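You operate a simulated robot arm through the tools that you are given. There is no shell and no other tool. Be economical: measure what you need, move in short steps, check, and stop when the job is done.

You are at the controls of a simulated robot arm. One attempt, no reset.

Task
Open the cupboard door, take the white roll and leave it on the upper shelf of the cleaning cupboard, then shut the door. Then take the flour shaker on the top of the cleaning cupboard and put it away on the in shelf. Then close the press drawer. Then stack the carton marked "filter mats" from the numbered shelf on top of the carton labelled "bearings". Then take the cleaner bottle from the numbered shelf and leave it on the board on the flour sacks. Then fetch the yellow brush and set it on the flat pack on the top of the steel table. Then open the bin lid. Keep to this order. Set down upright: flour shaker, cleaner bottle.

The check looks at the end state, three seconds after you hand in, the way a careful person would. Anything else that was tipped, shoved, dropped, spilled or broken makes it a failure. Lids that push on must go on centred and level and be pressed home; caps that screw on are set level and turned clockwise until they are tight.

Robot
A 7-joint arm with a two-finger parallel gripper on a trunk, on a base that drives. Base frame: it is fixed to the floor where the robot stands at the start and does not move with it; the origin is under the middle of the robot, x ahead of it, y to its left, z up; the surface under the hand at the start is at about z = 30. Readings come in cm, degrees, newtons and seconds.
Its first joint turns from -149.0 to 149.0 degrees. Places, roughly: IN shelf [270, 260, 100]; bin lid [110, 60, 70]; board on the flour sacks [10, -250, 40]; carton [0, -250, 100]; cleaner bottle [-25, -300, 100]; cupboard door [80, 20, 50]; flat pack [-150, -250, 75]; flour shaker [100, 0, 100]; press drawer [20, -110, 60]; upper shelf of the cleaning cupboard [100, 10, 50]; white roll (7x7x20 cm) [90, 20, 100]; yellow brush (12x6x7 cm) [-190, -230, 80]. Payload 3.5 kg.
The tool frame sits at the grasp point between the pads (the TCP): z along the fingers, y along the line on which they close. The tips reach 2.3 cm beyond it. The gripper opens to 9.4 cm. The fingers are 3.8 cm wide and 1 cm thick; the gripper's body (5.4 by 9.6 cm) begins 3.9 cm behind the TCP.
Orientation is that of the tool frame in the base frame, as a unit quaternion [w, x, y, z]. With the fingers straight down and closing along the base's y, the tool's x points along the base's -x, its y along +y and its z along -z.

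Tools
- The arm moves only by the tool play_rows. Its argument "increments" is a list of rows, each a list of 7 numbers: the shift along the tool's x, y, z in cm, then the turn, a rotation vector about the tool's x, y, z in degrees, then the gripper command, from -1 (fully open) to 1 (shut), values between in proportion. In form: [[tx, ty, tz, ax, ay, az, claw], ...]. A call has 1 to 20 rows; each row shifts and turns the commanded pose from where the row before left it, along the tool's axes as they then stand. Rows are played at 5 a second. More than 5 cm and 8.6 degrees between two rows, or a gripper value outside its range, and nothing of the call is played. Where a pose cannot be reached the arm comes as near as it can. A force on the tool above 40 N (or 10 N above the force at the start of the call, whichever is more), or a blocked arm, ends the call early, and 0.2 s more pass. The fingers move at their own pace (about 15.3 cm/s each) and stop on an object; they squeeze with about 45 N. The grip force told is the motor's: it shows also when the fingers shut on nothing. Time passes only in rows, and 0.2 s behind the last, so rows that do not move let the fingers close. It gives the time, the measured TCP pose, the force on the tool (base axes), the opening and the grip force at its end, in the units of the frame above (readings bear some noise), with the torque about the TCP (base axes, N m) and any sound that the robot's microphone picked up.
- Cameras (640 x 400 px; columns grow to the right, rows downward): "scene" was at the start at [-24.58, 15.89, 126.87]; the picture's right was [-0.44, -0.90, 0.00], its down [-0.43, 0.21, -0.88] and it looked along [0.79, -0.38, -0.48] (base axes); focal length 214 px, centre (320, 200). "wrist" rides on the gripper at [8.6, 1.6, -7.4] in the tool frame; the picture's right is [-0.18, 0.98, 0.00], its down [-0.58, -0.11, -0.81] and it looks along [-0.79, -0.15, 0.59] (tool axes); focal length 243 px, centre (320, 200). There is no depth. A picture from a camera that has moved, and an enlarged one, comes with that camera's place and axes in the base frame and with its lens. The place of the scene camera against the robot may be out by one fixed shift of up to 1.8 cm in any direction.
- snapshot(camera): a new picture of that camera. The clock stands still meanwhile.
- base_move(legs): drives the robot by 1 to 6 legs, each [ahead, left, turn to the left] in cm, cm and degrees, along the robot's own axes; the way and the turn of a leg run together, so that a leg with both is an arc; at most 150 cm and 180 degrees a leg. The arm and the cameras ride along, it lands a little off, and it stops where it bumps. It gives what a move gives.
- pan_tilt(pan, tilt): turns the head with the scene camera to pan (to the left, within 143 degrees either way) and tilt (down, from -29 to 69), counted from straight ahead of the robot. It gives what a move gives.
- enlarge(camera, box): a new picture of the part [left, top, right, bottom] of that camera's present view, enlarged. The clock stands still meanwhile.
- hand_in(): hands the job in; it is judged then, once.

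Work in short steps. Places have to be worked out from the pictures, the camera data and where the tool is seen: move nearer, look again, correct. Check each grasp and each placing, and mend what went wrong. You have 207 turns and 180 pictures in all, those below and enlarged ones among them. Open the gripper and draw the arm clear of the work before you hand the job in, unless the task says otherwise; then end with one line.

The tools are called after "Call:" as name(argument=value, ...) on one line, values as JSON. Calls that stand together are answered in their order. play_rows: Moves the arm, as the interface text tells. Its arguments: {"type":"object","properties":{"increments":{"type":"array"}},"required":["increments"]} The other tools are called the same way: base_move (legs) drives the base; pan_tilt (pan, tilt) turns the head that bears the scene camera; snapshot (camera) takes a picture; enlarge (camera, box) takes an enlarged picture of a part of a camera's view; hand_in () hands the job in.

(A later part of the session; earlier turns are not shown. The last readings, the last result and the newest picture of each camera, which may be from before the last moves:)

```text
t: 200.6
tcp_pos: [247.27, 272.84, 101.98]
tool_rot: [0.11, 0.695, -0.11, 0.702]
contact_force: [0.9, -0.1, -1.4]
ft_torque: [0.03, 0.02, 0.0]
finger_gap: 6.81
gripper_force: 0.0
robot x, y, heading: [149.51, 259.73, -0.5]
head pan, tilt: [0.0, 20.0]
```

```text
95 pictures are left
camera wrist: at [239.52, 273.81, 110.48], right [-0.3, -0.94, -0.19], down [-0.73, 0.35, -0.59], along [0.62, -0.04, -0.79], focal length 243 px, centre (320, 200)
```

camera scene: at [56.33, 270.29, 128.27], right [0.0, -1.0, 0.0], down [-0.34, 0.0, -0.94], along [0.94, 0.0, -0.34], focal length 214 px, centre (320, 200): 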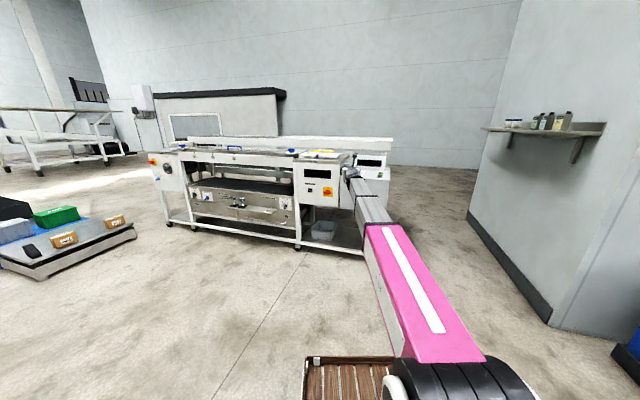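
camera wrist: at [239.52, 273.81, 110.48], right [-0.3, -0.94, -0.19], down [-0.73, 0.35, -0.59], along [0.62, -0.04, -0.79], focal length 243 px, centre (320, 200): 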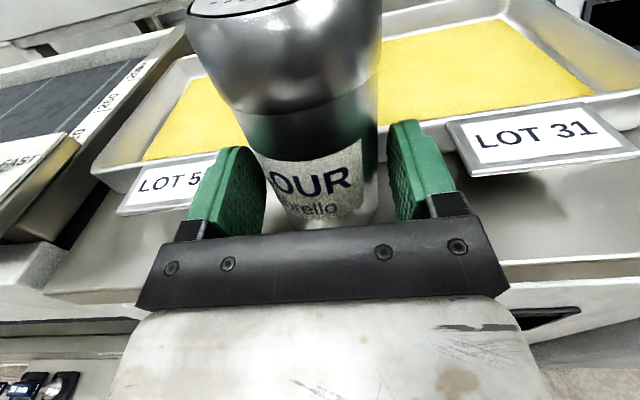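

It stands on its own. I withdraw straight back slowly.

Call:
play_rows(increments=[[0, 0, -0.5, 0, 0, 0, -0.45], [0, 0, -1, 0, 0, 0, -0.45], [0, 0, -1, 0, 0, 0, -0.45], [0, 0, -1, 0, 0, 0, -0.45], [0, 0, -1, 0, 0, 0, -0.45], [0, 0, -1.5, 0, 0, 0, -0.45], [0, 0, -2, 0, 0, 0, -0.5], [0, 0, -2, 0, 0, 0, -1], [0, 0, -2, 0, 0, 0, -1], [0, 0, -2, 0, 0, 0, -1], [0, 0, -2, 0, 0, 0, -1], [0, 0, 0, 0, 0, 0, -1]])

Call:
snapshot(camera="wrist")

Call:
enlarge(camera="scene", box=[290, 130, 370, 190])

```text
t: 203.2
tcp_pos: [232.12, 277.95, 101.85]
tool_rot: [0.11, 0.694, -0.11, 0.703]
contact_force: [-0.6, -1.0, 0.5]
ft_torque: [0.03, 0.0, 0.0]
finger_gap: 9.41
gripper_force: 0.0
robot x, y, heading: [149.68, 259.47, -0.5]
head pan, tilt: [0.0, 20.0]
```

```text
94 pictures are left
camera wrist: at [224.3, 278.73, 110.34], right [-0.3, -0.94, -0.19], down [-0.73, 0.35, -0.59], along [0.62, -0.04, -0.79], focal length 243 px, centre (320, 200)
```

wrist: 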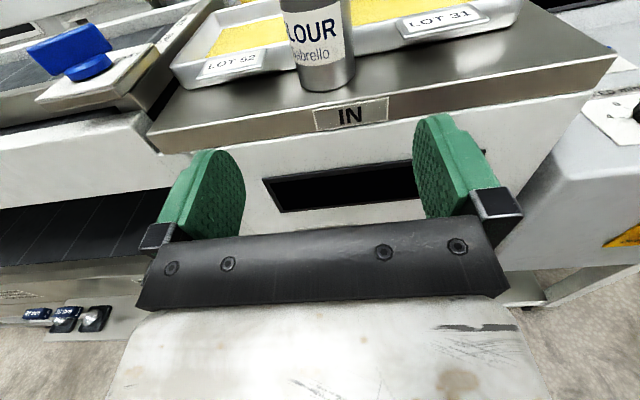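

```text
6.67 times, centred on (330, 160) of scene
camera zoom: at [126.39, 279.42, 128.27], right [-0.01, -1.0, 0.0], down [-0.34, 0.0, -0.94], along [0.94, -0.01, -0.34], focal length 1430 px, centre (253, 467)
```

zoom: 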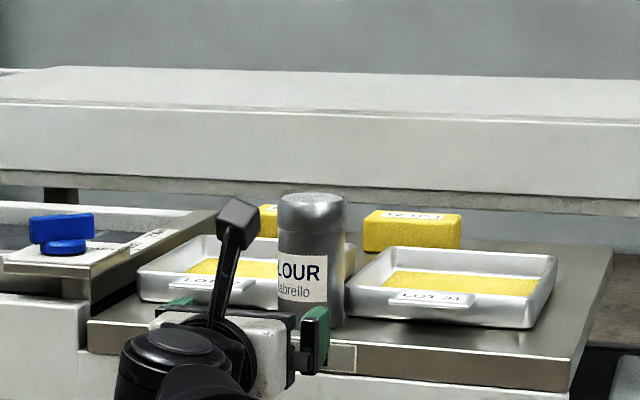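

The shaker stands upright, fully on the IN plate. Next is the press drawer: I back out and return along the known-safe route, in reverse.

Call:
base_move(legs=[[-50, 0, 0], [0, 0, 45], [-39, -62, 0], [-115, 0, 0], [-130, 0, 0], [0, 0, -45]])

Call:
pan_tilt(pan=-60, tilt=28)

Call:
snapshot(camera="scene")

```text
t: 225.4
tcp_pos: [24.87, 34.06, 101.86]
tool_rot: [0.113, 0.694, -0.113, 0.702]
contact_force: [0.1, -0.2, -0.4]
ft_torque: [0.01, 0.01, 0.04]
finger_gap: 9.4
gripper_force: 0.2
robot x, y, heading: [-57.51, 16.23, -1.4]
head pan, tilt: [0.0, 20.0]
```

```text
t: 226.7
tcp_pos: [24.84, 34.04, 101.89]
tool_rot: [0.113, 0.694, -0.113, 0.702]
contact_force: [0.4, -0.8, -0.3]
ft_torque: [-0.04, -0.04, 0.02]
finger_gap: 9.4
gripper_force: 0.0
robot x, y, heading: [-57.81, 16.54, -1.0]
head pan, tilt: [-60.0, 28.0]
```

```text
92 pictures are left
camera scene: at [-85.65, 28.87, 126.98], right [-0.88, -0.48, 0.0], down [-0.23, 0.41, -0.88], along [0.43, -0.77, -0.47], focal length 214 px, centre (320, 200)
```

scene: 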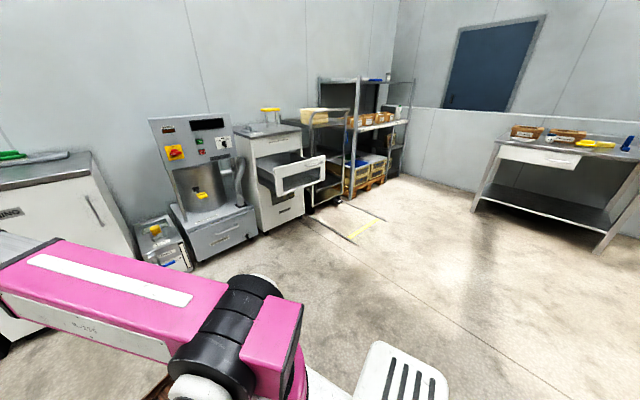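

The overview shows the open drawer around (10,-112), the numbered shelf beyond it, and the steel table on the right. I drive to stand in front of the drawer.

Call:
base_move(legs=[[-32, 0, 0], [0, -110, 0]])

Call:
pan_tilt(pan=-15, tilt=28)

Call:
snapshot(camera="scene")

Call:
snapshot(camera="wrist")

```text
t: 234.1
tcp_pos: [-8.33, -74.94, 101.87]
tool_rot: [0.111, 0.694, -0.111, 0.703]
contact_force: [-0.4, 0.0, -0.1]
ft_torque: [0.0, -0.03, 0.02]
finger_gap: 9.41
gripper_force: 0.0
robot x, y, heading: [-90.85, -93.05, -0.7]
head pan, tilt: [-60.0, 28.0]
```

```text
t: 235.2
tcp_pos: [-8.28, -74.77, 101.81]
tool_rot: [0.11, 0.694, -0.11, 0.703]
contact_force: [-0.3, -0.6, -0.2]
ft_torque: [-0.01, 0.01, 0.01]
finger_gap: 9.41
gripper_force: 0.0
robot x, y, heading: [-90.55, -93.59, -0.7]
head pan, tilt: [-15.0, 28.0]
```

```text
91 pictures are left
camera scene: at [-114.52, -75.5, 126.98], right [-0.27, -0.96, 0.0], down [-0.45, 0.13, -0.88], along [0.85, -0.24, -0.47], focal length 214 px, centre (320, 200)
```

scene: 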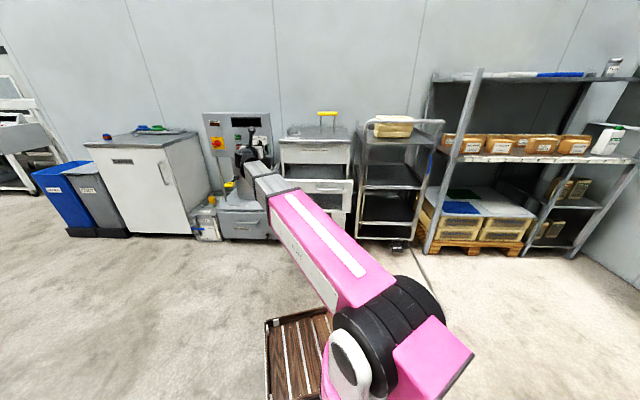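

```text
90 pictures are left
camera wrist: at [-16.06, -73.89, 110.34], right [-0.3, -0.94, -0.19], down [-0.73, 0.35, -0.59], along [0.62, -0.04, -0.79], focal length 243 px, centre (320, 200)
```

wrist: 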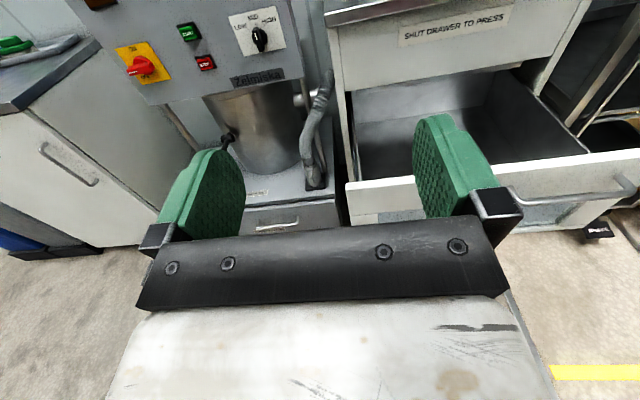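

The drawer front runs parallel to the cabinet (normal ≈(.94,-.33)) with its centre near (4,-125) and the handle at z≈62. I shift right, close the fingers and lower to z≈57.

Call:
base_move(legs=[[-5, -46, 0]])

Call:
play_rows(increments=[[-1, 0, 0, 0, 0, 0, 1], [-2, 0, 0, 0, 0, 0, 1], [-3, 0, 0, 0, 0, 0, 1], [-3, 0, 0, 0, 0, 0, 1], [-3, 0, 0, 0, 0, 0, 1], [-3, 0, 0, 0, 0, 0, 1], [-3, 0, 0, 0, 0, 0, 1], [-3, 0, 0, 0, 0, 0, 1], [-3, 0, 0, 0, 0, 0, 1], [-3, 0, 0, 0, 0, 0, 1], [-3, 0, 0, 0, 0, 0, 1], [-3, 0, 0, 0, 0, 0, 1], [-3, 0, 0, 0, 0, 0, 1], [-3, 0, 0, 0, 0, 0, 1], [-3, 0, 0, 0, 0, 0, 1], [-2, 0, 0, 0, 0, 0, 1], [-1, 0, 0, 0, 0, 0, 1], [0, 0, 0, 0, 0, 0, 1]])

Call:
snapshot(camera="wrist")

```text
t: 237.9
tcp_pos: [-13.82, -120.59, 101.78]
tool_rot: [0.111, 0.694, -0.11, 0.703]
contact_force: [-0.5, -0.1, 0.3]
ft_torque: [-0.01, 0.0, 0.02]
finger_gap: 9.42
gripper_force: 0.1
robot x, y, heading: [-96.31, -138.93, -0.2]
head pan, tilt: [-15.0, 28.0]
```

```text
t: 241.8
tcp_pos: [-13.19, -120.68, 56.78]
tool_rot: [0.112, 0.694, -0.111, 0.703]
contact_force: [-0.6, 0.1, -0.4]
ft_torque: [0.03, 0.02, 0.01]
finger_gap: 0.0
gripper_force: 42.5
robot x, y, heading: [-95.92, -138.89, -0.6]
head pan, tilt: [-15.0, 28.0]
```

```text
89 pictures are left
camera wrist: at [-20.97, -119.81, 65.3], right [-0.3, -0.94, -0.19], down [-0.73, 0.35, -0.59], along [0.62, -0.04, -0.79], focal length 243 px, centre (320, 200)
```

wrist: 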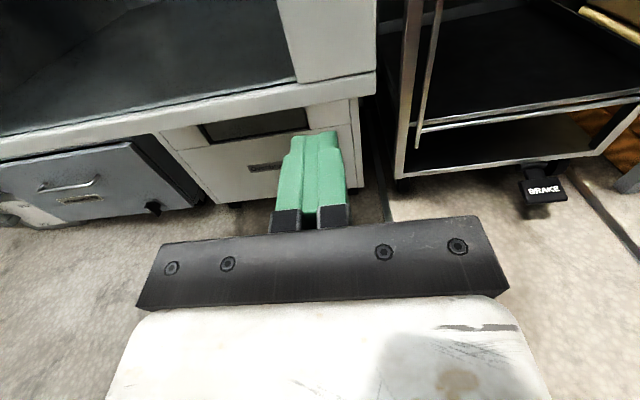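

The view is confusing, so I check with the scene camera.

Call:
enlarge(camera="scene", box=[120, 90, 400, 300])

```text
1.90 times, centred on (260, 195) of scene
camera zoom: at [-119.97, -121.22, 126.98], right [-0.27, -0.96, 0.0], down [-0.45, 0.13, -0.88], along [0.85, -0.24, -0.47], focal length 408 px, centre (434, 210)
```

zoom: 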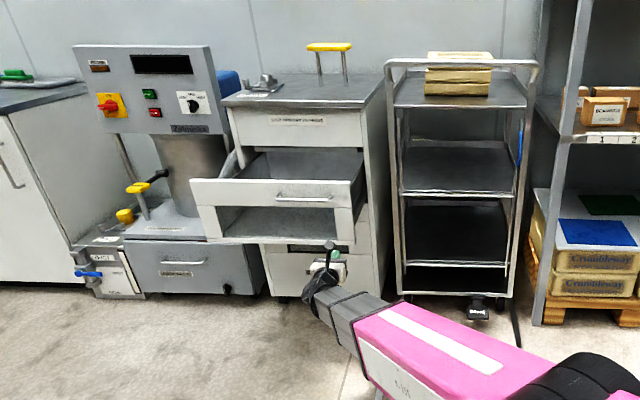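

The drawer front is a frame with a window; its top rail and handle are at z≈72–77, higher than I assumed. I back off, move left and raise to handle height.

Call:
base_move(legs=[[-16, 5, 0], [0, 11, 0]])

Call:
play_rows(increments=[[1, 0, 0, 0, 0, 0, 1], [2, 0, 0, 0, 0, 0, 1], [2.5, 0, 0, 0, 0, 0, 1], [2.5, 0, 0, 0, 0, 0, 1], [2.5, 0, 0, 0, 0, 0, 1], [2.5, 0, 0, 0, 0, 0, 1], [1.5, 0, 0, 0, 0, 0, 1], [1, 0, 0, 0, 0, 0, 1], [0, 0, 0, 0, 0, 0, 1]])

Call:
snapshot(camera="wrist")

Call:
enlarge(camera="scene", box=[120, 90, 400, 300])

```text
t: 244.0
tcp_pos: [-29.11, -104.42, 56.88]
tool_rot: [0.111, 0.694, -0.111, 0.703]
contact_force: [0.8, 0.0, 0.0]
ft_torque: [-0.01, 0.01, 0.0]
finger_gap: 0.01
gripper_force: 42.3
robot x, y, heading: [-111.69, -122.65, -0.8]
head pan, tilt: [-15.0, 28.0]
```

```text
t: 246.0
tcp_pos: [-29.13, -104.53, 72.22]
tool_rot: [0.11, 0.695, -0.109, 0.703]
contact_force: [-0.3, -0.1, 0.7]
ft_torque: [-0.01, 0.01, 0.02]
finger_gap: 0.0
gripper_force: 42.1
robot x, y, heading: [-112.17, -122.68, -0.5]
head pan, tilt: [-15.0, 28.0]
```

```text
87 pictures are left
camera wrist: at [-36.86, -103.55, 80.78], right [-0.3, -0.94, -0.18], down [-0.73, 0.35, -0.59], along [0.62, -0.04, -0.79], focal length 243 px, centre (320, 200)
```

wrist: 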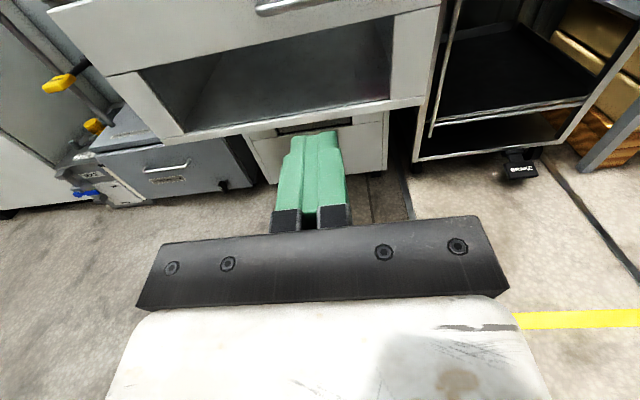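

```text
1.90 times, centred on (260, 195) of scene
camera zoom: at [-135.69, -105.09, 126.98], right [-0.27, -0.96, 0.0], down [-0.45, 0.13, -0.88], along [0.85, -0.24, -0.47], focal length 408 px, centre (434, 210)
```

zoom: 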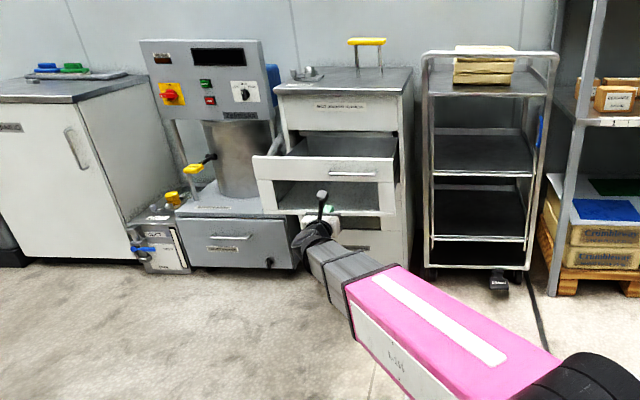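

Now the geometry is clear: panel centre is at about (1.6,-105.5) and the handle bar at z≈72.5. I align left 5 cm, drive up, and push the handle with the base along the drawer axis.

Call:
play_rows(increments=[[0, -1, 0, 0, 0, 0, 1], [0, -1.5, 0, 0, 0, 0, 1], [0, -1.5, 0, 0, 0, 0, 1], [0, -1, 0, 0, 0, 0, 1], [0, 0, 0, 0, 0, 0, 1]])

Call:
base_move(legs=[[19, -6.2, 0], [14, -4.6, 0]])

Call:
enlarge(camera="scene", box=[120, 90, 400, 300])

Call:
snapshot(camera="wrist")

```text
t: 247.2
tcp_pos: [-27.47, -99.75, 72.37]
tool_rot: [0.112, 0.694, -0.111, 0.702]
contact_force: [0.2, -0.3, 0.1]
ft_torque: [-0.02, -0.02, 0.02]
finger_gap: 0.0
gripper_force: 42.6
robot x, y, heading: [-111.68, -123.11, -0.8]
head pan, tilt: [-15.0, 28.0]
```

```text
t: 249.8
tcp_pos: [5.26, -110.9, 72.35]
tool_rot: [0.11, 0.694, -0.109, 0.703]
contact_force: [0.5, -0.6, 0.4]
ft_torque: [-0.02, 0.04, 0.0]
finger_gap: 0.0
gripper_force: 42.0
robot x, y, heading: [-78.91, -134.22, -0.6]
head pan, tilt: [-15.0, 28.0]
```

```text
1.90 times, centred on (260, 195) of scene
camera zoom: at [-102.77, -116.26, 126.98], right [-0.27, -0.96, 0.0], down [-0.45, 0.13, -0.88], along [0.85, -0.24, -0.47], focal length 408 px, centre (434, 210)
```

zoom: 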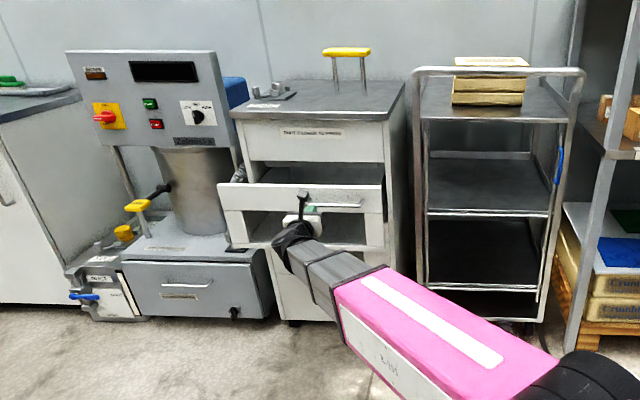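

```text
84 pictures are left
camera wrist: at [-2.4, -109.96, 80.81], right [-0.3, -0.94, -0.19], down [-0.73, 0.35, -0.59], along [0.62, -0.04, -0.79], focal length 243 px, centre (320, 200)
```

wrist: 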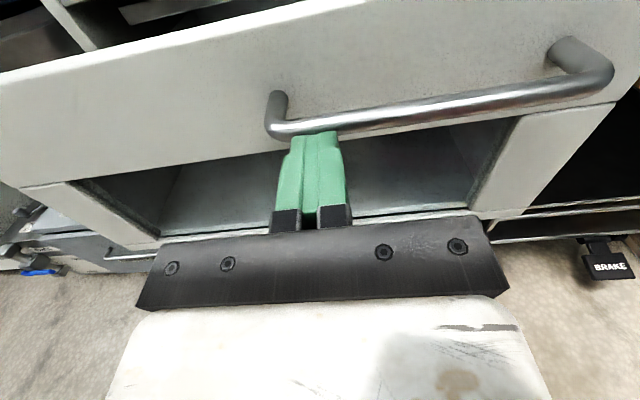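

The fingertips are right at the handle's left end. I raise 4 cm and shift right 6 cm to push on the flat top rail, then push with the base.

Call:
play_rows(increments=[[0, 0, -1, 0, 0, 0, 1], [1, 0, -1, 0, 0, 0, 1], [1.5, 1, 0, 0, 0, 0, 1], [1.5, 1.5, 0, 0, 0, 0, 1], [0, 2, 0, 0, 0, 0, 1], [0, 1.5, 0, 0, 0, 0, 1], [0, 0, 0, 0, 0, 0, 1]])

Call:
base_move(legs=[[10, -3.3, 0], [12, -4, 0]])

Call:
enlarge(camera="scene", box=[120, 90, 400, 300])

```text
t: 251.3
tcp_pos: [1.59, -116.03, 76.43]
tool_rot: [0.11, 0.695, -0.11, 0.702]
contact_force: [-0.3, 0.1, 0.2]
ft_torque: [0.03, 0.03, -0.03]
finger_gap: 0.03
gripper_force: 42.6
robot x, y, heading: [-79.49, -134.23, -0.5]
head pan, tilt: [-15.0, 28.0]
```

```text
t: 253.4
tcp_pos: [23.45, -123.67, 76.24]
tool_rot: [0.11, 0.694, -0.11, 0.703]
contact_force: [1.2, 0.2, -0.1]
ft_torque: [0.01, -0.01, -0.02]
finger_gap: 0.0
gripper_force: 42.3
robot x, y, heading: [-57.05, -141.78, -0.4]
head pan, tilt: [-15.0, 28.0]
```

```text
1.90 times, centred on (260, 195) of scene
camera zoom: at [-80.8, -123.78, 126.98], right [-0.27, -0.96, 0.0], down [-0.45, 0.13, -0.88], along [0.85, -0.24, -0.47], focal length 408 px, centre (434, 210)
```

zoom: 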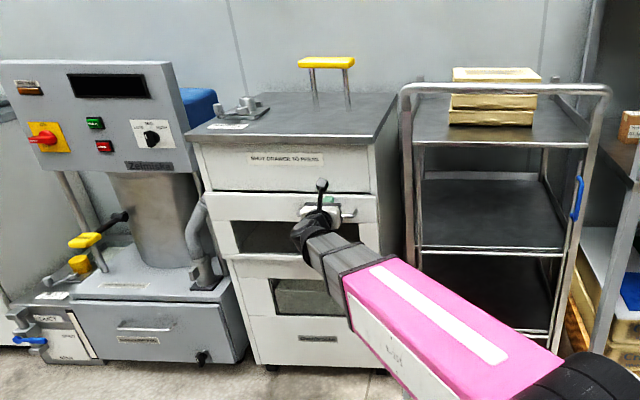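

The drawer is almost shut. I push a bit more in short legs until it stops.

Call:
base_move(legs=[[3, -1, 0], [3, -1, 0], [3, -1, 0]])

Call:
enlarge(camera="scene", box=[180, 130, 340, 280])

```text
t: 254.2
tcp_pos: [24.04, -123.81, 76.48]
tool_rot: [0.11, 0.695, -0.11, 0.702]
contact_force: [-0.4, 0.1, 0.4]
ft_torque: [0.02, 0.06, 0.02]
finger_gap: 0.0
gripper_force: 42.9
robot x, y, heading: [-56.28, -141.84, -0.7]
head pan, tilt: [-15.0, 28.0]
stopped in leg 1: the force on the tool passed its limit at 72 N (the readings are from after the stop); the commanded pose is now the measured one
```

```text
2.67 times, centred on (260, 205) of scene
camera zoom: at [-79.92, -124.1, 126.98], right [-0.27, -0.96, 0.0], down [-0.45, 0.13, -0.88], along [0.85, -0.24, -0.47], focal length 572 px, centre (480, 187)
```

zoom: 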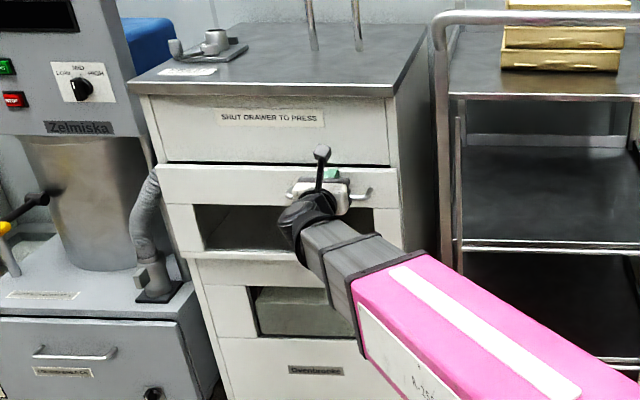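

It bottomed out (72 N). One more gentle arm push confirms, then I back away and look.

Call:
play_rows(increments=[[0, 0, 0.5, 0, 0, 0, 1], [0, 0, 0.6, 0, 0, 0, 1], [0, 0, 0.6, 0, 0, 0, 1], [0, 0, 0.6, 0, 0, 0, 1]])

Call:
base_move(legs=[[-25, 3, 0]])

Call:
snapshot(camera="scene")

```text
t: 254.6
tcp_pos: [24.03, -123.9, 76.26]
tool_rot: [0.109, 0.695, -0.109, 0.702]
contact_force: [-3.5, 0.9, 2.0]
ft_torque: [-0.04, 0.01, -0.06]
finger_gap: 0.0
gripper_force: 42.5
robot x, y, heading: [-56.26, -141.87, -0.5]
head pan, tilt: [-15.0, 28.0]
stopped in row 2: the force on the tool passed its limit at 49 N (the readings are from after the stop); the commanded pose is now the measured one
```

```text
t: 256.4
tcp_pos: [-1.07, -120.5, 76.34]
tool_rot: [0.109, 0.696, -0.109, 0.702]
contact_force: [0.2, 0.1, 0.2]
ft_torque: [-0.02, 0.03, 0.03]
finger_gap: 0.0
gripper_force: 42.6
robot x, y, heading: [-81.17, -138.37, -0.4]
head pan, tilt: [-15.0, 28.0]
```

```text
81 pictures are left
camera scene: at [-105.0, -120.92, 126.98], right [-0.27, -0.96, 0.0], down [-0.45, 0.13, -0.88], along [0.85, -0.24, -0.47], focal length 214 px, centre (320, 200)
```

scene: 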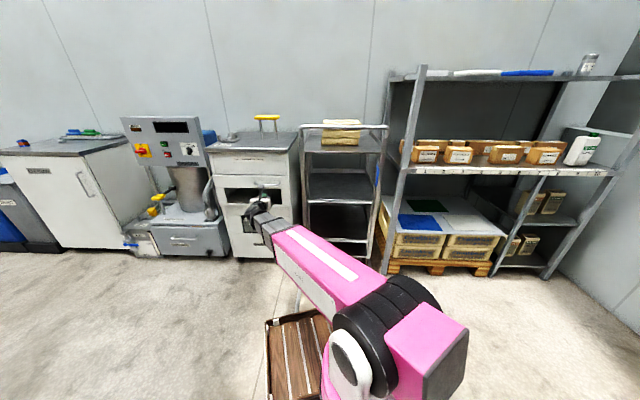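

The drawer is closed. Next I zoom in on the cartons on the numbered shelf.

Call:
enlarge(camera="scene", box=[385, 50, 635, 280])

Call:
enlarge(camera="scene", box=[400, 120, 610, 190])

```text
1.74 times, centred on (510, 165) of scene
camera zoom: at [-105.0, -120.92, 126.98], right [-0.27, -0.96, 0.0], down [-0.45, 0.13, -0.88], along [0.85, -0.24, -0.47], focal length 373 px, centre (-10, 261)
```

zoom: 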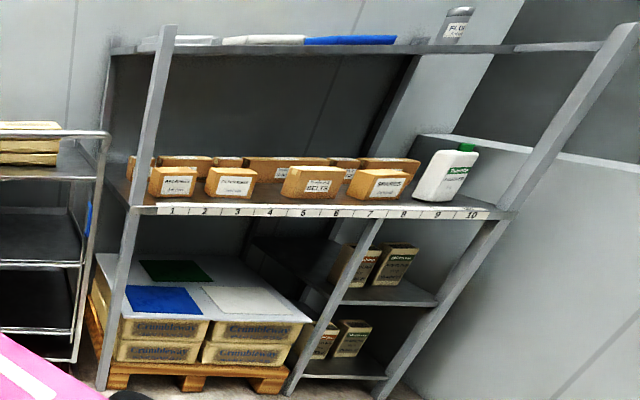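

```text
3.05 times, centred on (505, 155) of scene
camera zoom: at [-105.0, -120.92, 126.98], right [-0.27, -0.96, 0.0], down [-0.45, 0.13, -0.88], along [0.85, -0.24, -0.47], focal length 654 px, centre (-244, 337)
```

zoom: 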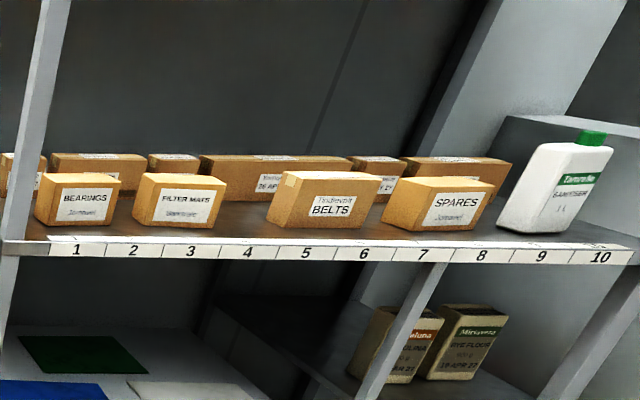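

BEARINGS is over slot 1 and FILTER MATS over slots 2–3, with the bottle at slot 9. The shelf is at z≈84 and rotated about 20°. I drive in front of the cartons, turned to match, and raise the hand for a closer look.

Call:
base_move(legs=[[-15, 0, 0], [0, 0, -20.5], [0, -61, 0], [15, 0, 0]])

Call:
play_rows(increments=[[1, -0.5, 0, 2, 0, 0, -1], [2, -1, 0, 3, 0, 0, -1], [3, -1, 0, 3, 0, 0, -1], [3, -1, 0, 3, 0, 0, -1], [3, -1, 0, 3, 0, 0, -1], [3, -1, 0, 2, 0, 0, -1], [3, -1, 0, 1.5, 0, 0, -1], [2, 0, 0, 0, 0, 0, -1], [1, 0, 0, 0, 0, 0, -1], [0, 0, 0, 0, 0, 0, -1]])

Call:
snapshot(camera="wrist")

Call:
snapshot(camera="scene")

```text
t: 262.9
tcp_pos: [-22.58, -211.58, 76.27]
tool_rot: [0.231, 0.665, -0.23, 0.672]
contact_force: [-0.1, -0.5, -0.1]
ft_torque: [0.01, -0.01, 0.01]
finger_gap: 0.0
gripper_force: 42.4
robot x, y, heading: [-104.18, -200.43, -21.0]
head pan, tilt: [-15.0, 28.0]
```

```text
t: 265.1
tcp_pos: [-19.45, -205.9, 97.33]
tool_rot: [0.128, 0.693, -0.126, 0.698]
contact_force: [-1.2, -0.7, -0.5]
ft_torque: [0.04, -0.05, 0.03]
finger_gap: 9.42
gripper_force: 0.0
robot x, y, heading: [-103.97, -200.61, -20.7]
head pan, tilt: [-15.0, 28.0]
```

```text
78 pictures are left
camera wrist: at [-27.03, -204.7, 105.78], right [-0.35, -0.92, -0.18], down [-0.71, 0.38, -0.59], along [0.61, -0.07, -0.79], focal length 243 px, centre (320, 200)
```

wrist: 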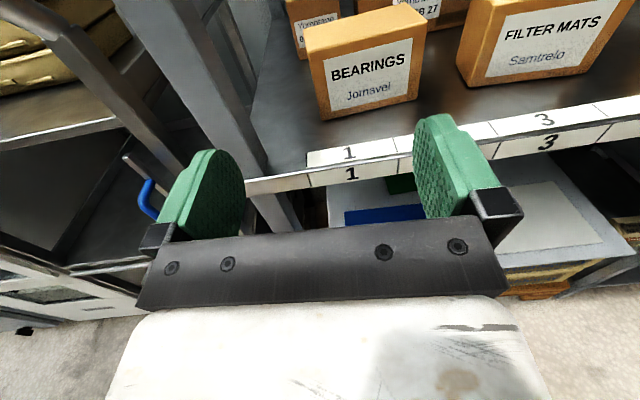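

```text
77 pictures are left
camera scene: at [-120.31, -175.44, 126.98], right [-0.59, -0.81, 0.0], down [-0.38, 0.28, -0.88], along [0.71, -0.52, -0.47], focal length 214 px, centre (320, 200)
```

scene: 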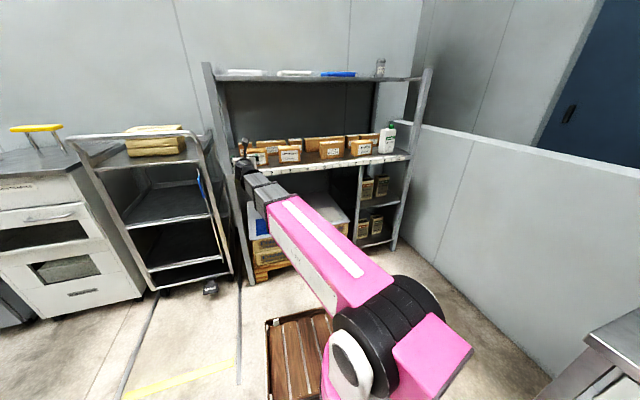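

Bearings spans (2,-212)–(-1,-225), filter mats (-2,-232)–(-8,-244), about 13 cm wide and 8 tall on shelf z≈84.7. I move right 25 cm to view the filter mats carton squarely.

Call:
base_move(legs=[[0, -25, 0]])

Call:
snapshot(camera="wrist")

```text
t: 266.8
tcp_pos: [-26.69, -225.52, 97.28]
tool_rot: [0.131, 0.692, -0.129, 0.698]
contact_force: [-0.1, -0.5, -0.2]
ft_torque: [-0.04, 0.01, 0.02]
finger_gap: 9.4
gripper_force: 0.0
robot x, y, heading: [-111.22, -219.25, -21.6]
head pan, tilt: [-15.0, 28.0]
stopped in leg 1: the robot was blocked; the commanded pose is now the measured one
```

```text
76 pictures are left
camera wrist: at [-34.31, -224.23, 105.79], right [-0.35, -0.92, -0.18], down [-0.71, 0.39, -0.59], along [0.61, -0.08, -0.79], focal length 243 px, centre (320, 200)
```

wrist: 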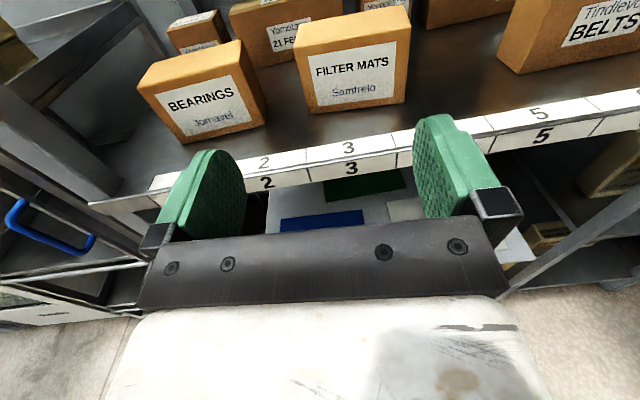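

The base nudged something on its right (probably the steel table). I enlarge the carton for dimensions and look at the surroundings before moving.

Call:
enlarge(camera="wrist", box=[120, 0, 440, 180])

Call:
pan_tilt(pan=-80, tilt=40)

Call:
snapshot(camera="scene")

```text
2.00 times, centred on (280, 90) of wrist
camera zoom: at [-34.31, -224.23, 105.79], right [-0.35, -0.92, -0.18], down [-0.71, 0.39, -0.59], along [0.61, -0.08, -0.79], focal length 485 px, centre (400, 420)
```

zoom: 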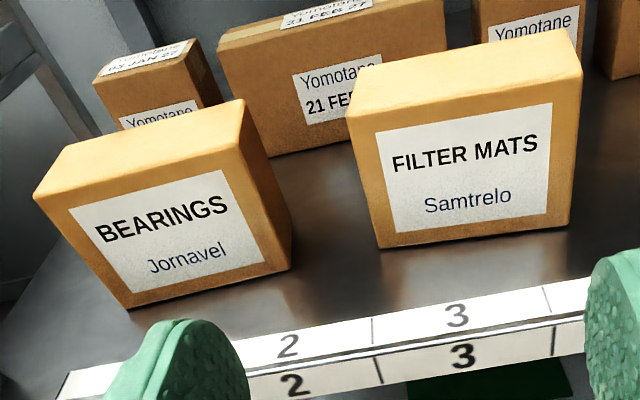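

```text
t: 268.1
tcp_pos: [-26.73, -225.48, 97.28]
tool_rot: [0.129, 0.692, -0.127, 0.698]
contact_force: [-0.2, -0.1, 1.0]
ft_torque: [-0.01, -0.01, -0.02]
finger_gap: 9.4
gripper_force: 0.0
robot x, y, heading: [-110.91, -219.64, -21.5]
head pan, tilt: [-80.0, 40.0]
```

```text
74 pictures are left
camera scene: at [-136.33, -197.26, 125.13], right [-0.98, 0.2, 0.0], down [0.13, 0.63, -0.77], along [-0.15, -0.75, -0.64], focal length 214 px, centre (320, 200)
```

scene: 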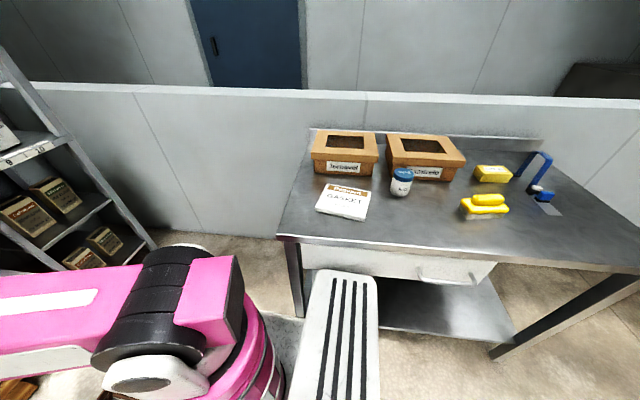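

The carton is about 13 wide × 9.5 tall × 6 deep, so I must grip it front-to-back with the hand pointing down. I move forward off the table, roll the hand −90° and pitch it down.

Call:
base_move(legs=[[6, 3, 0]])

Call:
play_rows(increments=[[0, 0, 0, 0, 0, -4, -1], [0, 0, 0, 0, 0, -7, -1], [0, 0, 0, 0, 0, -8, -1], [0, 0, 0, 0, 0, -8, -1], [0, 0, 0, 0, 0, -8, -1], [0, 0, 0, 0, 0, -8, -1], [0, 0, 0, 0, 0, -8, -1], [0, 0, 0, 0, 0, -8, -1], [0, 0, 0, 0, 0, -8, -1], [0, 0, 0, 0, 0, -8, -1], [0, 0, 0, 0, 0, -8, -1], [0, 0, 0, 0, 0, -7, -1], [0, 0, 0, 0, 0, 0, -1]])

Call:
play_rows(increments=[[0, 0, 0, 4, 0, 0, -1], [0, 0, 0, 7, 0, 0, -1], [0, 0, 0, 8, 0, 0, -1], [0, 0, 0, 8, 0, 0, -1], [0, 0, 0, 8, 0, 0, -1], [0, 0, 0, 8, 0, 0, -1], [0, 0, 0, 8, 0, 0, -1], [0, 0, 0, 8, 0, 0, -1], [0, 0, 0, 8, 0, 0, -1], [0, 0, 0, 8, 0, 0, -1], [0, 0, 0, 8, 0, 0, -1], [0, 0, 0, 7, 0, 0, -1], [0, 0, 0, 0, 0, 0, -1]])

Call:
pan_tilt(pan=-10, tilt=28)

Call:
snapshot(camera="scene")

```text
t: 269.1
tcp_pos: [-20.05, -224.94, 97.4]
tool_rot: [0.131, 0.692, -0.129, 0.698]
contact_force: [-0.1, -0.1, -0.1]
ft_torque: [0.0, 0.0, -0.02]
finger_gap: 9.37
gripper_force: 0.0
robot x, y, heading: [-104.49, -218.77, -21.1]
head pan, tilt: [-80.0, 40.0]
```

```text
t: 271.9
tcp_pos: [-19.94, -225.01, 97.31]
tool_rot: [0.587, 0.58, 0.398, 0.4]
contact_force: [-1.1, 0.8, 0.3]
ft_torque: [0.02, -0.03, 0.03]
finger_gap: 9.43
gripper_force: 0.1
robot x, y, heading: [-104.42, -218.69, -21.3]
head pan, tilt: [-80.0, 40.0]
```

```text
t: 274.7
tcp_pos: [-19.9, -219.12, 96.7]
tool_rot: [0.117, 0.837, 0.531, -0.07]
contact_force: [0.1, 0.1, 0.8]
ft_torque: [-0.01, 0.01, -0.01]
finger_gap: 9.4
gripper_force: 0.1
out of reach, approached as far as the arm can: row 7, 8, 9, 10, 11
robot x, y, heading: [-104.53, -218.59, -21.4]
head pan, tilt: [-80.0, 40.0]
```

```text
t: 276.1
tcp_pos: [-19.84, -219.1, 96.75]
tool_rot: [0.117, 0.836, 0.531, -0.07]
contact_force: [-0.2, -0.5, -0.1]
ft_torque: [0.05, 0.01, 0.0]
finger_gap: 9.42
gripper_force: 0.1
robot x, y, heading: [-103.97, -219.17, -21.2]
head pan, tilt: [-10.0, 28.0]
```

```text
73 pictures are left
camera scene: at [-120.14, -193.05, 126.98], right [-0.52, -0.85, 0.0], down [-0.4, 0.24, -0.88], along [0.75, -0.46, -0.47], focal length 214 px, centre (320, 200)
```

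scene: 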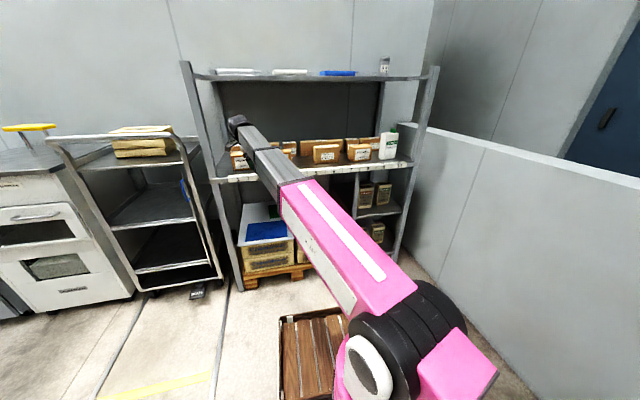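

The hand is nearly down but tilted 15° from the reach limits. I pull it a bit closer to the robot and correct the tilt.

Call:
play_rows(increments=[[0, -1, 0, 0, 0, 0, -1], [0, -2, 0, 0, 0, 0, -1], [0, -2, 0, 0, 0, 0, -1], [0, -2, 0, 0, 0, 0, -1], [0, -2, 0, 1.6, 3.5, 0, -1], [0, -1, 0, 1.6, 3.5, 0, -1], [0, 0, 0, 1.6, 3.5, 0, -1], [0, 0, 0, 1.6, 3.5, 0, -1], [0, 0, 0, 0, 0, 0, -1]])

Call:
snapshot(camera="wrist")

```text
t: 278.1
tcp_pos: [-29.11, -214.83, 96.3]
tool_rot: [0.118, 0.836, 0.531, -0.068]
contact_force: [0.3, -0.6, 1.1]
ft_torque: [0.01, 0.03, 0.01]
finger_gap: 9.39
gripper_force: 0.0
out of reach, approached as far as the arm can: row 5, 6, 7, 8
robot x, y, heading: [-104.63, -219.09, -21.4]
head pan, tilt: [-10.0, 28.0]
```

```text
72 pictures are left
camera wrist: at [-23.97, -205.82, 101.52], right [0.81, -0.56, 0.17], down [-0.36, -0.25, 0.9], along [-0.47, -0.79, -0.4], focal length 243 px, centre (320, 200)
```

wrist: 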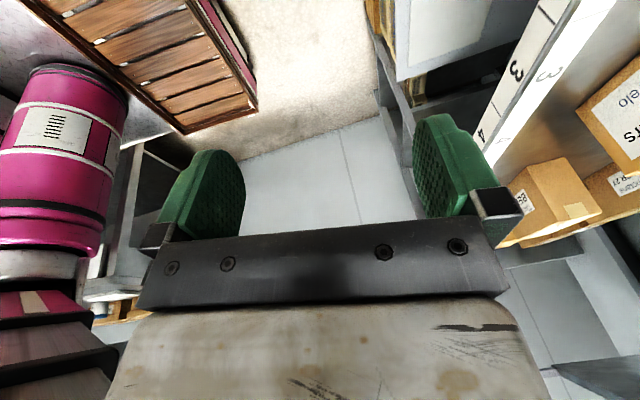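

The wrist is near a roll limit in this direction. I roll the hand 180° the other way (camera ending on the right) and see the resulting tilt.

Call:
play_rows(increments=[[0, 0, 0, 0, 0, -4, -1], [0, 0, 0, 0, 0, -8, -1], [0, 0, 0, 0, 0, -8.5, -1], [0, 0, 0, 0, 0, -8.5, -1], [0, 0, 0, 0, 0, -8.5, -1], [0, 0, 0, 0, 0, -8.5, -1], [0, 0, 0, 0, 0, -8.5, -1], [0, 0, 0, 0, 0, -8.5, -1], [0, 0, 0, 0, 0, -8.5, -1], [0, 0, 0, 0, 0, -8.5, -1], [0, 0, 0, 0, 0, -8, -1], [0, 0, 0, 0, 0, 0, -1]])

Call:
play_rows(increments=[[0, 0, 0, 0, 0, -4, -1], [0, 0, 0, 0, 0, -8, -1], [0, 0, 0, 0, 0, -8.5, -1], [0, 0, 0, 0, 0, -8.5, -1], [0, 0, 0, 0, 0, -8.5, -1], [0, 0, 0, 0, 0, -8.5, -1], [0, 0, 0, 0, 0, -8.5, -1], [0, 0, 0, 0, 0, -8.5, -1], [0, 0, 0, 0, 0, -8.5, -1], [0, 0, 0, 0, 0, -8.5, -1], [0, 0, 0, 0, 0, -8, -1], [0, 0, 0, 0, 0, 0, -1]])

```text
t: 280.7
tcp_pos: [-28.99, -214.86, 96.07]
tool_rot: [0.038, 0.231, 0.963, -0.131]
contact_force: [-0.1, -0.4, -0.1]
ft_torque: [-0.01, 0.04, 0.01]
finger_gap: 9.4
gripper_force: 0.1
robot x, y, heading: [-104.25, -218.98, -21.3]
head pan, tilt: [-10.0, 28.0]
```

```text
t: 283.3
tcp_pos: [-28.96, -214.78, 96.0]
tool_rot: [0.014, 0.061, 0.989, -0.136]
contact_force: [0.9, -0.4, 0.1]
ft_torque: [-0.01, 0.0, -0.01]
finger_gap: 9.42
gripper_force: 0.1
out of reach, approached as far as the arm can: row 4, 5, 6, 7, 8, 9, 10, 11
robot x, y, heading: [-104.61, -218.82, -20.9]
head pan, tilt: [-10.0, 28.0]
```

It stuck with the tilt still commanded. I level the tilt first, then roll.

Call:
play_rows(increments=[[0, 0, 0, -3, 0.4, 0, -1], [0, 0, 0, -4, 0.5, 0, -1], [0, 0, 0, -4, 0.5, 0, -1], [0, 0, 0, -4.5, 0.5, 0, -1], [0, 0, 0, 0, 0, 0, -1]])

Call:
play_rows(increments=[[0, 0, 0, 0, 0, -4, -1], [0, 0, 0, 0, 0, -8, -1], [0, 0, 0, 0, 0, -8, -1], [0, 0, 0, 0, 0, -8, -1], [0, 0, 0, 0, 0, -8, -1], [0, 0, 0, 0, 0, -8, -1], [0, 0, 0, 0, 0, -8, -1], [0, 0, 0, 0, 0, 0, -1]])

```text
t: 284.5
tcp_pos: [-28.87, -214.79, 96.01]
tool_rot: [0.015, 0.06, 0.989, -0.136]
contact_force: [0.5, 0.7, 0.2]
ft_torque: [0.0, 0.0, -0.03]
finger_gap: 9.4
gripper_force: 0.1
out of reach, approached as far as the arm can: row 1, 2, 3, 4
robot x, y, heading: [-104.2, -218.68, -21.1]
head pan, tilt: [-10.0, 28.0]
```

```text
t: 286.3
tcp_pos: [-28.88, -214.84, 96.04]
tool_rot: [0.014, 0.06, 0.989, -0.135]
contact_force: [1.4, 0.2, 0.2]
ft_torque: [0.0, 0.02, 0.02]
finger_gap: 9.4
gripper_force: 0.1
out of reach, approached as far as the arm can: row 1, 2, 3, 4, 5, 6, 7
robot x, y, heading: [-104.31, -218.8, -21.5]
head pan, tilt: [-10.0, 28.0]
```

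The tilt seems tied to the hand being left of the robot's centre. I swing it 35 cm to the right, then try levelling again.

Call:
play_rows(increments=[[0.3, -1, 0.3, 0, 0, 0, -1], [0.6, -2.2, 0.6, 0, 0, 0, -1], [0.8, -2.9, 0.8, 0, 0, 0, -1], [0.8, -2.9, 0.8, 0, 0, 0, -1], [0.8, -2.9, 0.8, 0, 0, 0, -1], [0.8, -2.9, 0.8, 0, 0, 0, -1], [0.8, -2.9, 0.8, 0, 0, 0, -1], [0.8, -2.9, 0.8, 0, 0, 0, -1], [0.8, -2.9, 0.8, 0, 0, 0, -1], [0.8, -2.9, 0.8, 0, 0, 0, -1], [0.8, -2.9, 0.8, 0, 0, 0, -1], [0.6, -2.2, 0.6, 0, 0, 0, -1], [0, 0, 0, -4, 0.4, 0, -1], [0, 0, 0, -4, 0.5, 0, -1], [0, 0, 0, -4, 0.5, 0, -1], [0, 0, 0, -3.5, 0.5, 0, -1], [0, 0, 0, 0, 0, 0, -1]])

Call:
play_rows(increments=[[0, 0, 0, 0, 0, -4, -1], [0, 0, 0, 0, 0, -8, -1], [0, 0, 0, 0, 0, -8, -1], [0, 0, 0, 0, 0, -8, -1], [0, 0, 0, 0, 0, -8, -1], [0, 0, 0, 0, 0, -8, -1], [0, 0, 0, 0, 0, -8, -1], [0, 0, 0, 0, 0, 0, -1]])

```text
t: 289.9
tcp_pos: [-40.22, -219.07, 88.0]
tool_rot: [0.016, 0.073, 0.988, -0.138]
contact_force: [-0.1, 0.6, -1.2]
ft_torque: [-0.02, 0.0, 0.02]
finger_gap: 9.41
gripper_force: 0.0
out of reach, approached as far as the arm can: row 2, 3, 4, 5, 6, 7, 8, 9, 10, 11, 12, 13, 14, 15, 16
robot x, y, heading: [-104.44, -219.03, -21.3]
head pan, tilt: [-10.0, 28.0]
```

```text
t: 291.7
tcp_pos: [-40.19, -218.98, 88.02]
tool_rot: [0.017, 0.072, 0.988, -0.138]
contact_force: [-0.6, 1.0, -0.3]
ft_torque: [-0.02, 0.02, -0.02]
finger_gap: 9.39
gripper_force: 0.0
out of reach, approached as far as the arm can: row 1, 2, 3, 4, 5, 6, 7
robot x, y, heading: [-104.33, -218.72, -21.3]
head pan, tilt: [-10.0, 28.0]
```

Stuck near limits in this posture. I unwind by pitching the hand partly back up, then reposition it to the robot's right side.

Call:
play_rows(increments=[[0, 0, 0, 0, -4, 0, -1], [0, 0, 0, 0, -7, 0, -1], [0, 0, 0, 0, -8, 0, -1], [0, 0, 0, 0, -8, 0, -1], [0, 0, 0, 0, -8, 0, -1], [0, 0, 0, 0, -8, 0, -1], [0, 0, 0, 0, -8, 0, -1], [0, 0, 0, 0, -8, 0, -1], [0, 0, 0, 0, -8, 0, -1], [0, 0, 0, 0, -8, 0, -1], [0, 0, 0, 0, -8, 0, -1], [0, 0, 0, 0, -5, 0, -1], [0, 0, 0, 0, 0, 0, -1]])

Call:
snapshot(camera="scene")

```text
t: 294.5
tcp_pos: [-38.29, -219.23, 88.13]
tool_rot: [0.686, -0.037, 0.711, -0.153]
contact_force: [0.5, 0.4, -0.1]
ft_torque: [0.02, -0.01, 0.0]
finger_gap: 9.4
gripper_force: 0.0
out of reach, approached as far as the arm can: row 9, 10, 11
robot x, y, heading: [-104.58, -219.03, -21.4]
head pan, tilt: [-10.0, 28.0]
```

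```text
71 pictures are left
camera scene: at [-120.14, -193.05, 126.98], right [-0.52, -0.85, 0.0], down [-0.4, 0.24, -0.88], along [0.75, -0.46, -0.47], focal length 214 px, centre (320, 200)
```

scene: 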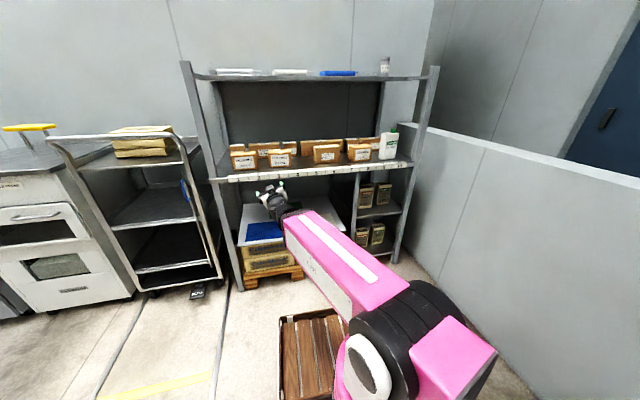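

Unwound. I fix the 15° roll and move the hand to the right, forward and up, in front of slot 4.

Call:
play_rows(increments=[[0, 0, 0, 0, 0, 4, -1], [0, 0, 0, 0, 0, 6, -1], [0, 0, 0, 0, 0, 5.5, -1], [-0.4, -1.2, 0.5, 0, 0, 0, -1], [-0.9, -2.5, 1, 0, 0, 0, -1], [-1, -2.7, 1.1, 0, 0, 0, -1], [-1, -2.7, 1.1, 0, 0, 0, -1], [-1, -2.7, 1.1, 0, 0, 0, -1], [-1, -2.7, 1.1, 0, 0, 0, -1], [-1, -2.7, 1.1, 0, 0, 0, -1], [-1, -2.7, 1.1, 0, 0, 0, -1], [-1, -2.7, 1.1, 0, 0, 0, -1], [-1, -2.7, 1.1, 0, 0, 0, -1], [-1, -2.7, 1.1, 0, 0, 0, -1], [-1, -2.7, 1.1, 0, 0, 0, -1], [-1, -2.7, 1.1, 0, 0, 0, -1], [-0.5, -1, 0.5, 0, 0, 0, -1], [0, 0, 0, 0, 0, 0, -1]])

Call:
play_rows(increments=[[0, 0, 0, 0, 4, 0, -1], [0, 0, 0, 0, 7, 0, -1], [0, 0, 0, 0, 8, 0, -1], [0, 0, 0, 0, 8, 0, -1], [0, 0, 0, 0, 8, 0, -1], [0, 0, 0, 0, 8, 0, -1], [0, 0, 0, 0, 8, 0, -1], [0, 0, 0, 0, 8, 0, -1], [0, 0, 0, 0, 8, 0, -1], [0, 0, 0, 0, 8, 0, -1], [0, 0, 0, 0, 8, 0, -1], [0, 0, 0, 0, 7, 0, -1], [0, 0, 0, 0, 0, 0, -1]])

```text
t: 298.3
tcp_pos: [-30.1, -254.01, 100.82]
tool_rot: [0.712, 0.052, 0.698, -0.054]
contact_force: [0.5, 0.0, 0.3]
ft_torque: [-0.04, 0.05, -0.01]
finger_gap: 9.4
gripper_force: 0.0
out of reach, approached as far as the arm can: row 7, 8
robot x, y, heading: [-104.61, -219.26, -21.3]
head pan, tilt: [-10.0, 28.0]
```

```text
t: 301.1
tcp_pos: [-33.11, -259.27, 100.47]
tool_rot: [0.069, 0.04, 0.99, 0.116]
contact_force: [-0.4, -0.5, 0.1]
ft_torque: [0.01, 0.0, -0.03]
finger_gap: 9.4
gripper_force: 0.0
out of reach, approached as far as the arm can: row 7, 8, 9, 10, 11
robot x, y, heading: [-104.29, -218.69, -21.4]
head pan, tilt: [-10.0, 28.0]
```

Now it leans the other way at this spot, so the limit depends on posture. I retract 12 cm towards the robot and level.

Call:
play_rows(increments=[[1, 0.3, 0, 0, 0, 0, -1], [2, 0.7, 0, 0, 0, 0, -1], [2, 0.7, 0, 0, 0, 0, -1], [2, 0.7, 0, 0, 0, 0, -1], [2, 0.7, 0, 0, 0, 0, -1], [2, 0.7, 0, 0, 0, 0, -1], [1, 0.3, 0, 3, 1.7, 0, -1], [0, 0, 0, 4, 2.2, 0, -1], [0, 0, 0, 4, 2.2, 0, -1], [0, 0, 0, 2.7, 1.5, 0, -1], [0, 0, 0, 0, 0, 0, -1]])

Call:
snapshot(camera="scene")

```text
t: 303.5
tcp_pos: [-44.73, -254.12, 100.36]
tool_rot: [0.068, 0.04, 0.99, 0.115]
contact_force: [0.3, 0.0, -0.5]
ft_torque: [-0.02, -0.05, -0.01]
finger_gap: 9.37
gripper_force: 0.1
out of reach, approached as far as the arm can: row 7, 8, 9, 10
robot x, y, heading: [-104.51, -218.68, -21.2]
head pan, tilt: [-10.0, 28.0]
```

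```text
70 pictures are left
camera scene: at [-120.14, -193.05, 126.98], right [-0.52, -0.85, 0.0], down [-0.4, 0.24, -0.88], along [0.75, -0.46, -0.47], focal length 214 px, centre (320, 200)
```

scene: 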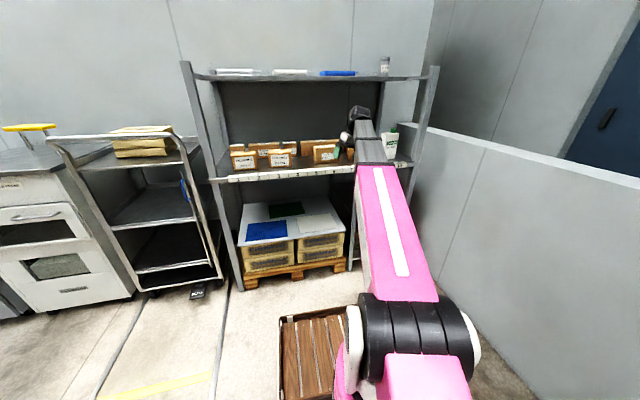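

The residual lean is purely lateral. I test whether rolling about the tool axis frees it.

Call:
play_rows(increments=[[0, 0, 0, 0, 0, 4, -1], [0, 0, 0, 0, 0, 8, -1], [0, 0, 0, 0, 0, 8, -1], [0, 0, 0, 0, 0, 8, -1], [0, 0, 0, 0, 0, 8, -1], [0, 0, 0, 0, 0, 8, -1], [0, 0, 0, 0, 0, 0, -1]])

Call:
play_rows(increments=[[0, 0, 0, 4, 0, 0, -1], [0, 0, 0, 4, 0, 0, -1], [0, 0, 0, 4, 0, 0, -1], [0, 0, 0, 0, 0, 0, -1]])

```text
t: 304.5
tcp_pos: [-44.76, -254.3, 100.3]
tool_rot: [0.054, 0.175, 0.976, 0.121]
contact_force: [3.9, -2.3, -8.7]
ft_torque: [-0.14, -0.49, 0.08]
finger_gap: 9.39
gripper_force: 0.1
out of reach, approached as far as the arm can: row 3, 4
robot x, y, heading: [-104.23, -219.15, -21.4]
head pan, tilt: [-10.0, 28.0]
stopped in row 4: the force on the tool passed its limit at 41 N (the readings are from after the stop); the commanded pose is now the measured one
```

```text
t: 305.5
tcp_pos: [-44.58, -254.2, 100.21]
tool_rot: [0.054, 0.174, 0.976, 0.122]
contact_force: [5.7, -4.1, -20.7]
ft_torque: [-0.35, -1.36, 0.21]
finger_gap: 9.38
gripper_force: 0.0
out of reach, approached as far as the arm can: row 1, 2, 3
robot x, y, heading: [-104.37, -218.89, -21.0]
head pan, tilt: [-10.0, 28.0]
```

There is a self-contact force: the camera stalk meets the forearm when it is on the robot side. A sideways lean is harmless for this grasp, so I go back to horizontal and take the camera-left posture again.

Call:
play_rows(increments=[[0, 0, 0, 0, -4, 0, -1], [0, 0, 0, 0, -7, 0, -1], [0, 0, 0, 0, -8, 0, -1], [0, 0, 0, 0, -8, 0, -1], [0, 0, 0, 0, -8, 0, -1], [0, 0, 0, 0, -8, 0, -1], [0, 0, 0, 0, -8, 0, -1], [0, 0, 0, 0, -8, 0, -1], [0, 0, 0, 0, -8, 0, -1], [0, 0, 0, 0, -8, 0, -1], [0, 0, 0, 0, -8, 0, -1], [0, 0, 0, 0, 0, 0, -1]])

Call:
play_rows(increments=[[0, 0, 0, 0, 0, 4, -1], [0, 0, 0, 0, 0, 8, -1], [0, 0, 0, 0, 0, 8, -1], [0, 0, 0, 0, 0, 8, -1], [0, 0, 0, 0, 0, 8, -1], [0, 0, 0, 0, 0, 8, -1], [0, 0, 0, 0, 0, 8, -1], [0, 0, 0, 0, 0, 8, -1], [0, 0, 0, 0, 0, 8, -1], [0, 0, 0, 0, 0, 0, -1]])

```text
t: 308.1
tcp_pos: [-44.73, -254.18, 100.23]
tool_rot: [0.686, 0.213, 0.695, -0.025]
contact_force: [0.2, -0.2, 0.1]
ft_torque: [-0.02, 0.0, 0.02]
finger_gap: 9.38
gripper_force: 0.1
robot x, y, heading: [-103.99, -219.03, -21.3]
head pan, tilt: [-10.0, 28.0]
```

```text
t: 310.3
tcp_pos: [-45.73, -256.7, 89.8]
tool_rot: [0.592, 0.556, 0.453, 0.368]
contact_force: [0.2, -0.2, -0.8]
ft_torque: [-0.01, 0.01, -0.02]
finger_gap: 9.4
gripper_force: 0.0
out of reach, approached as far as the arm can: row 5, 6, 7, 8, 9
robot x, y, heading: [-104.31, -218.94, -21.2]
head pan, tilt: [-10.0, 28.0]
```

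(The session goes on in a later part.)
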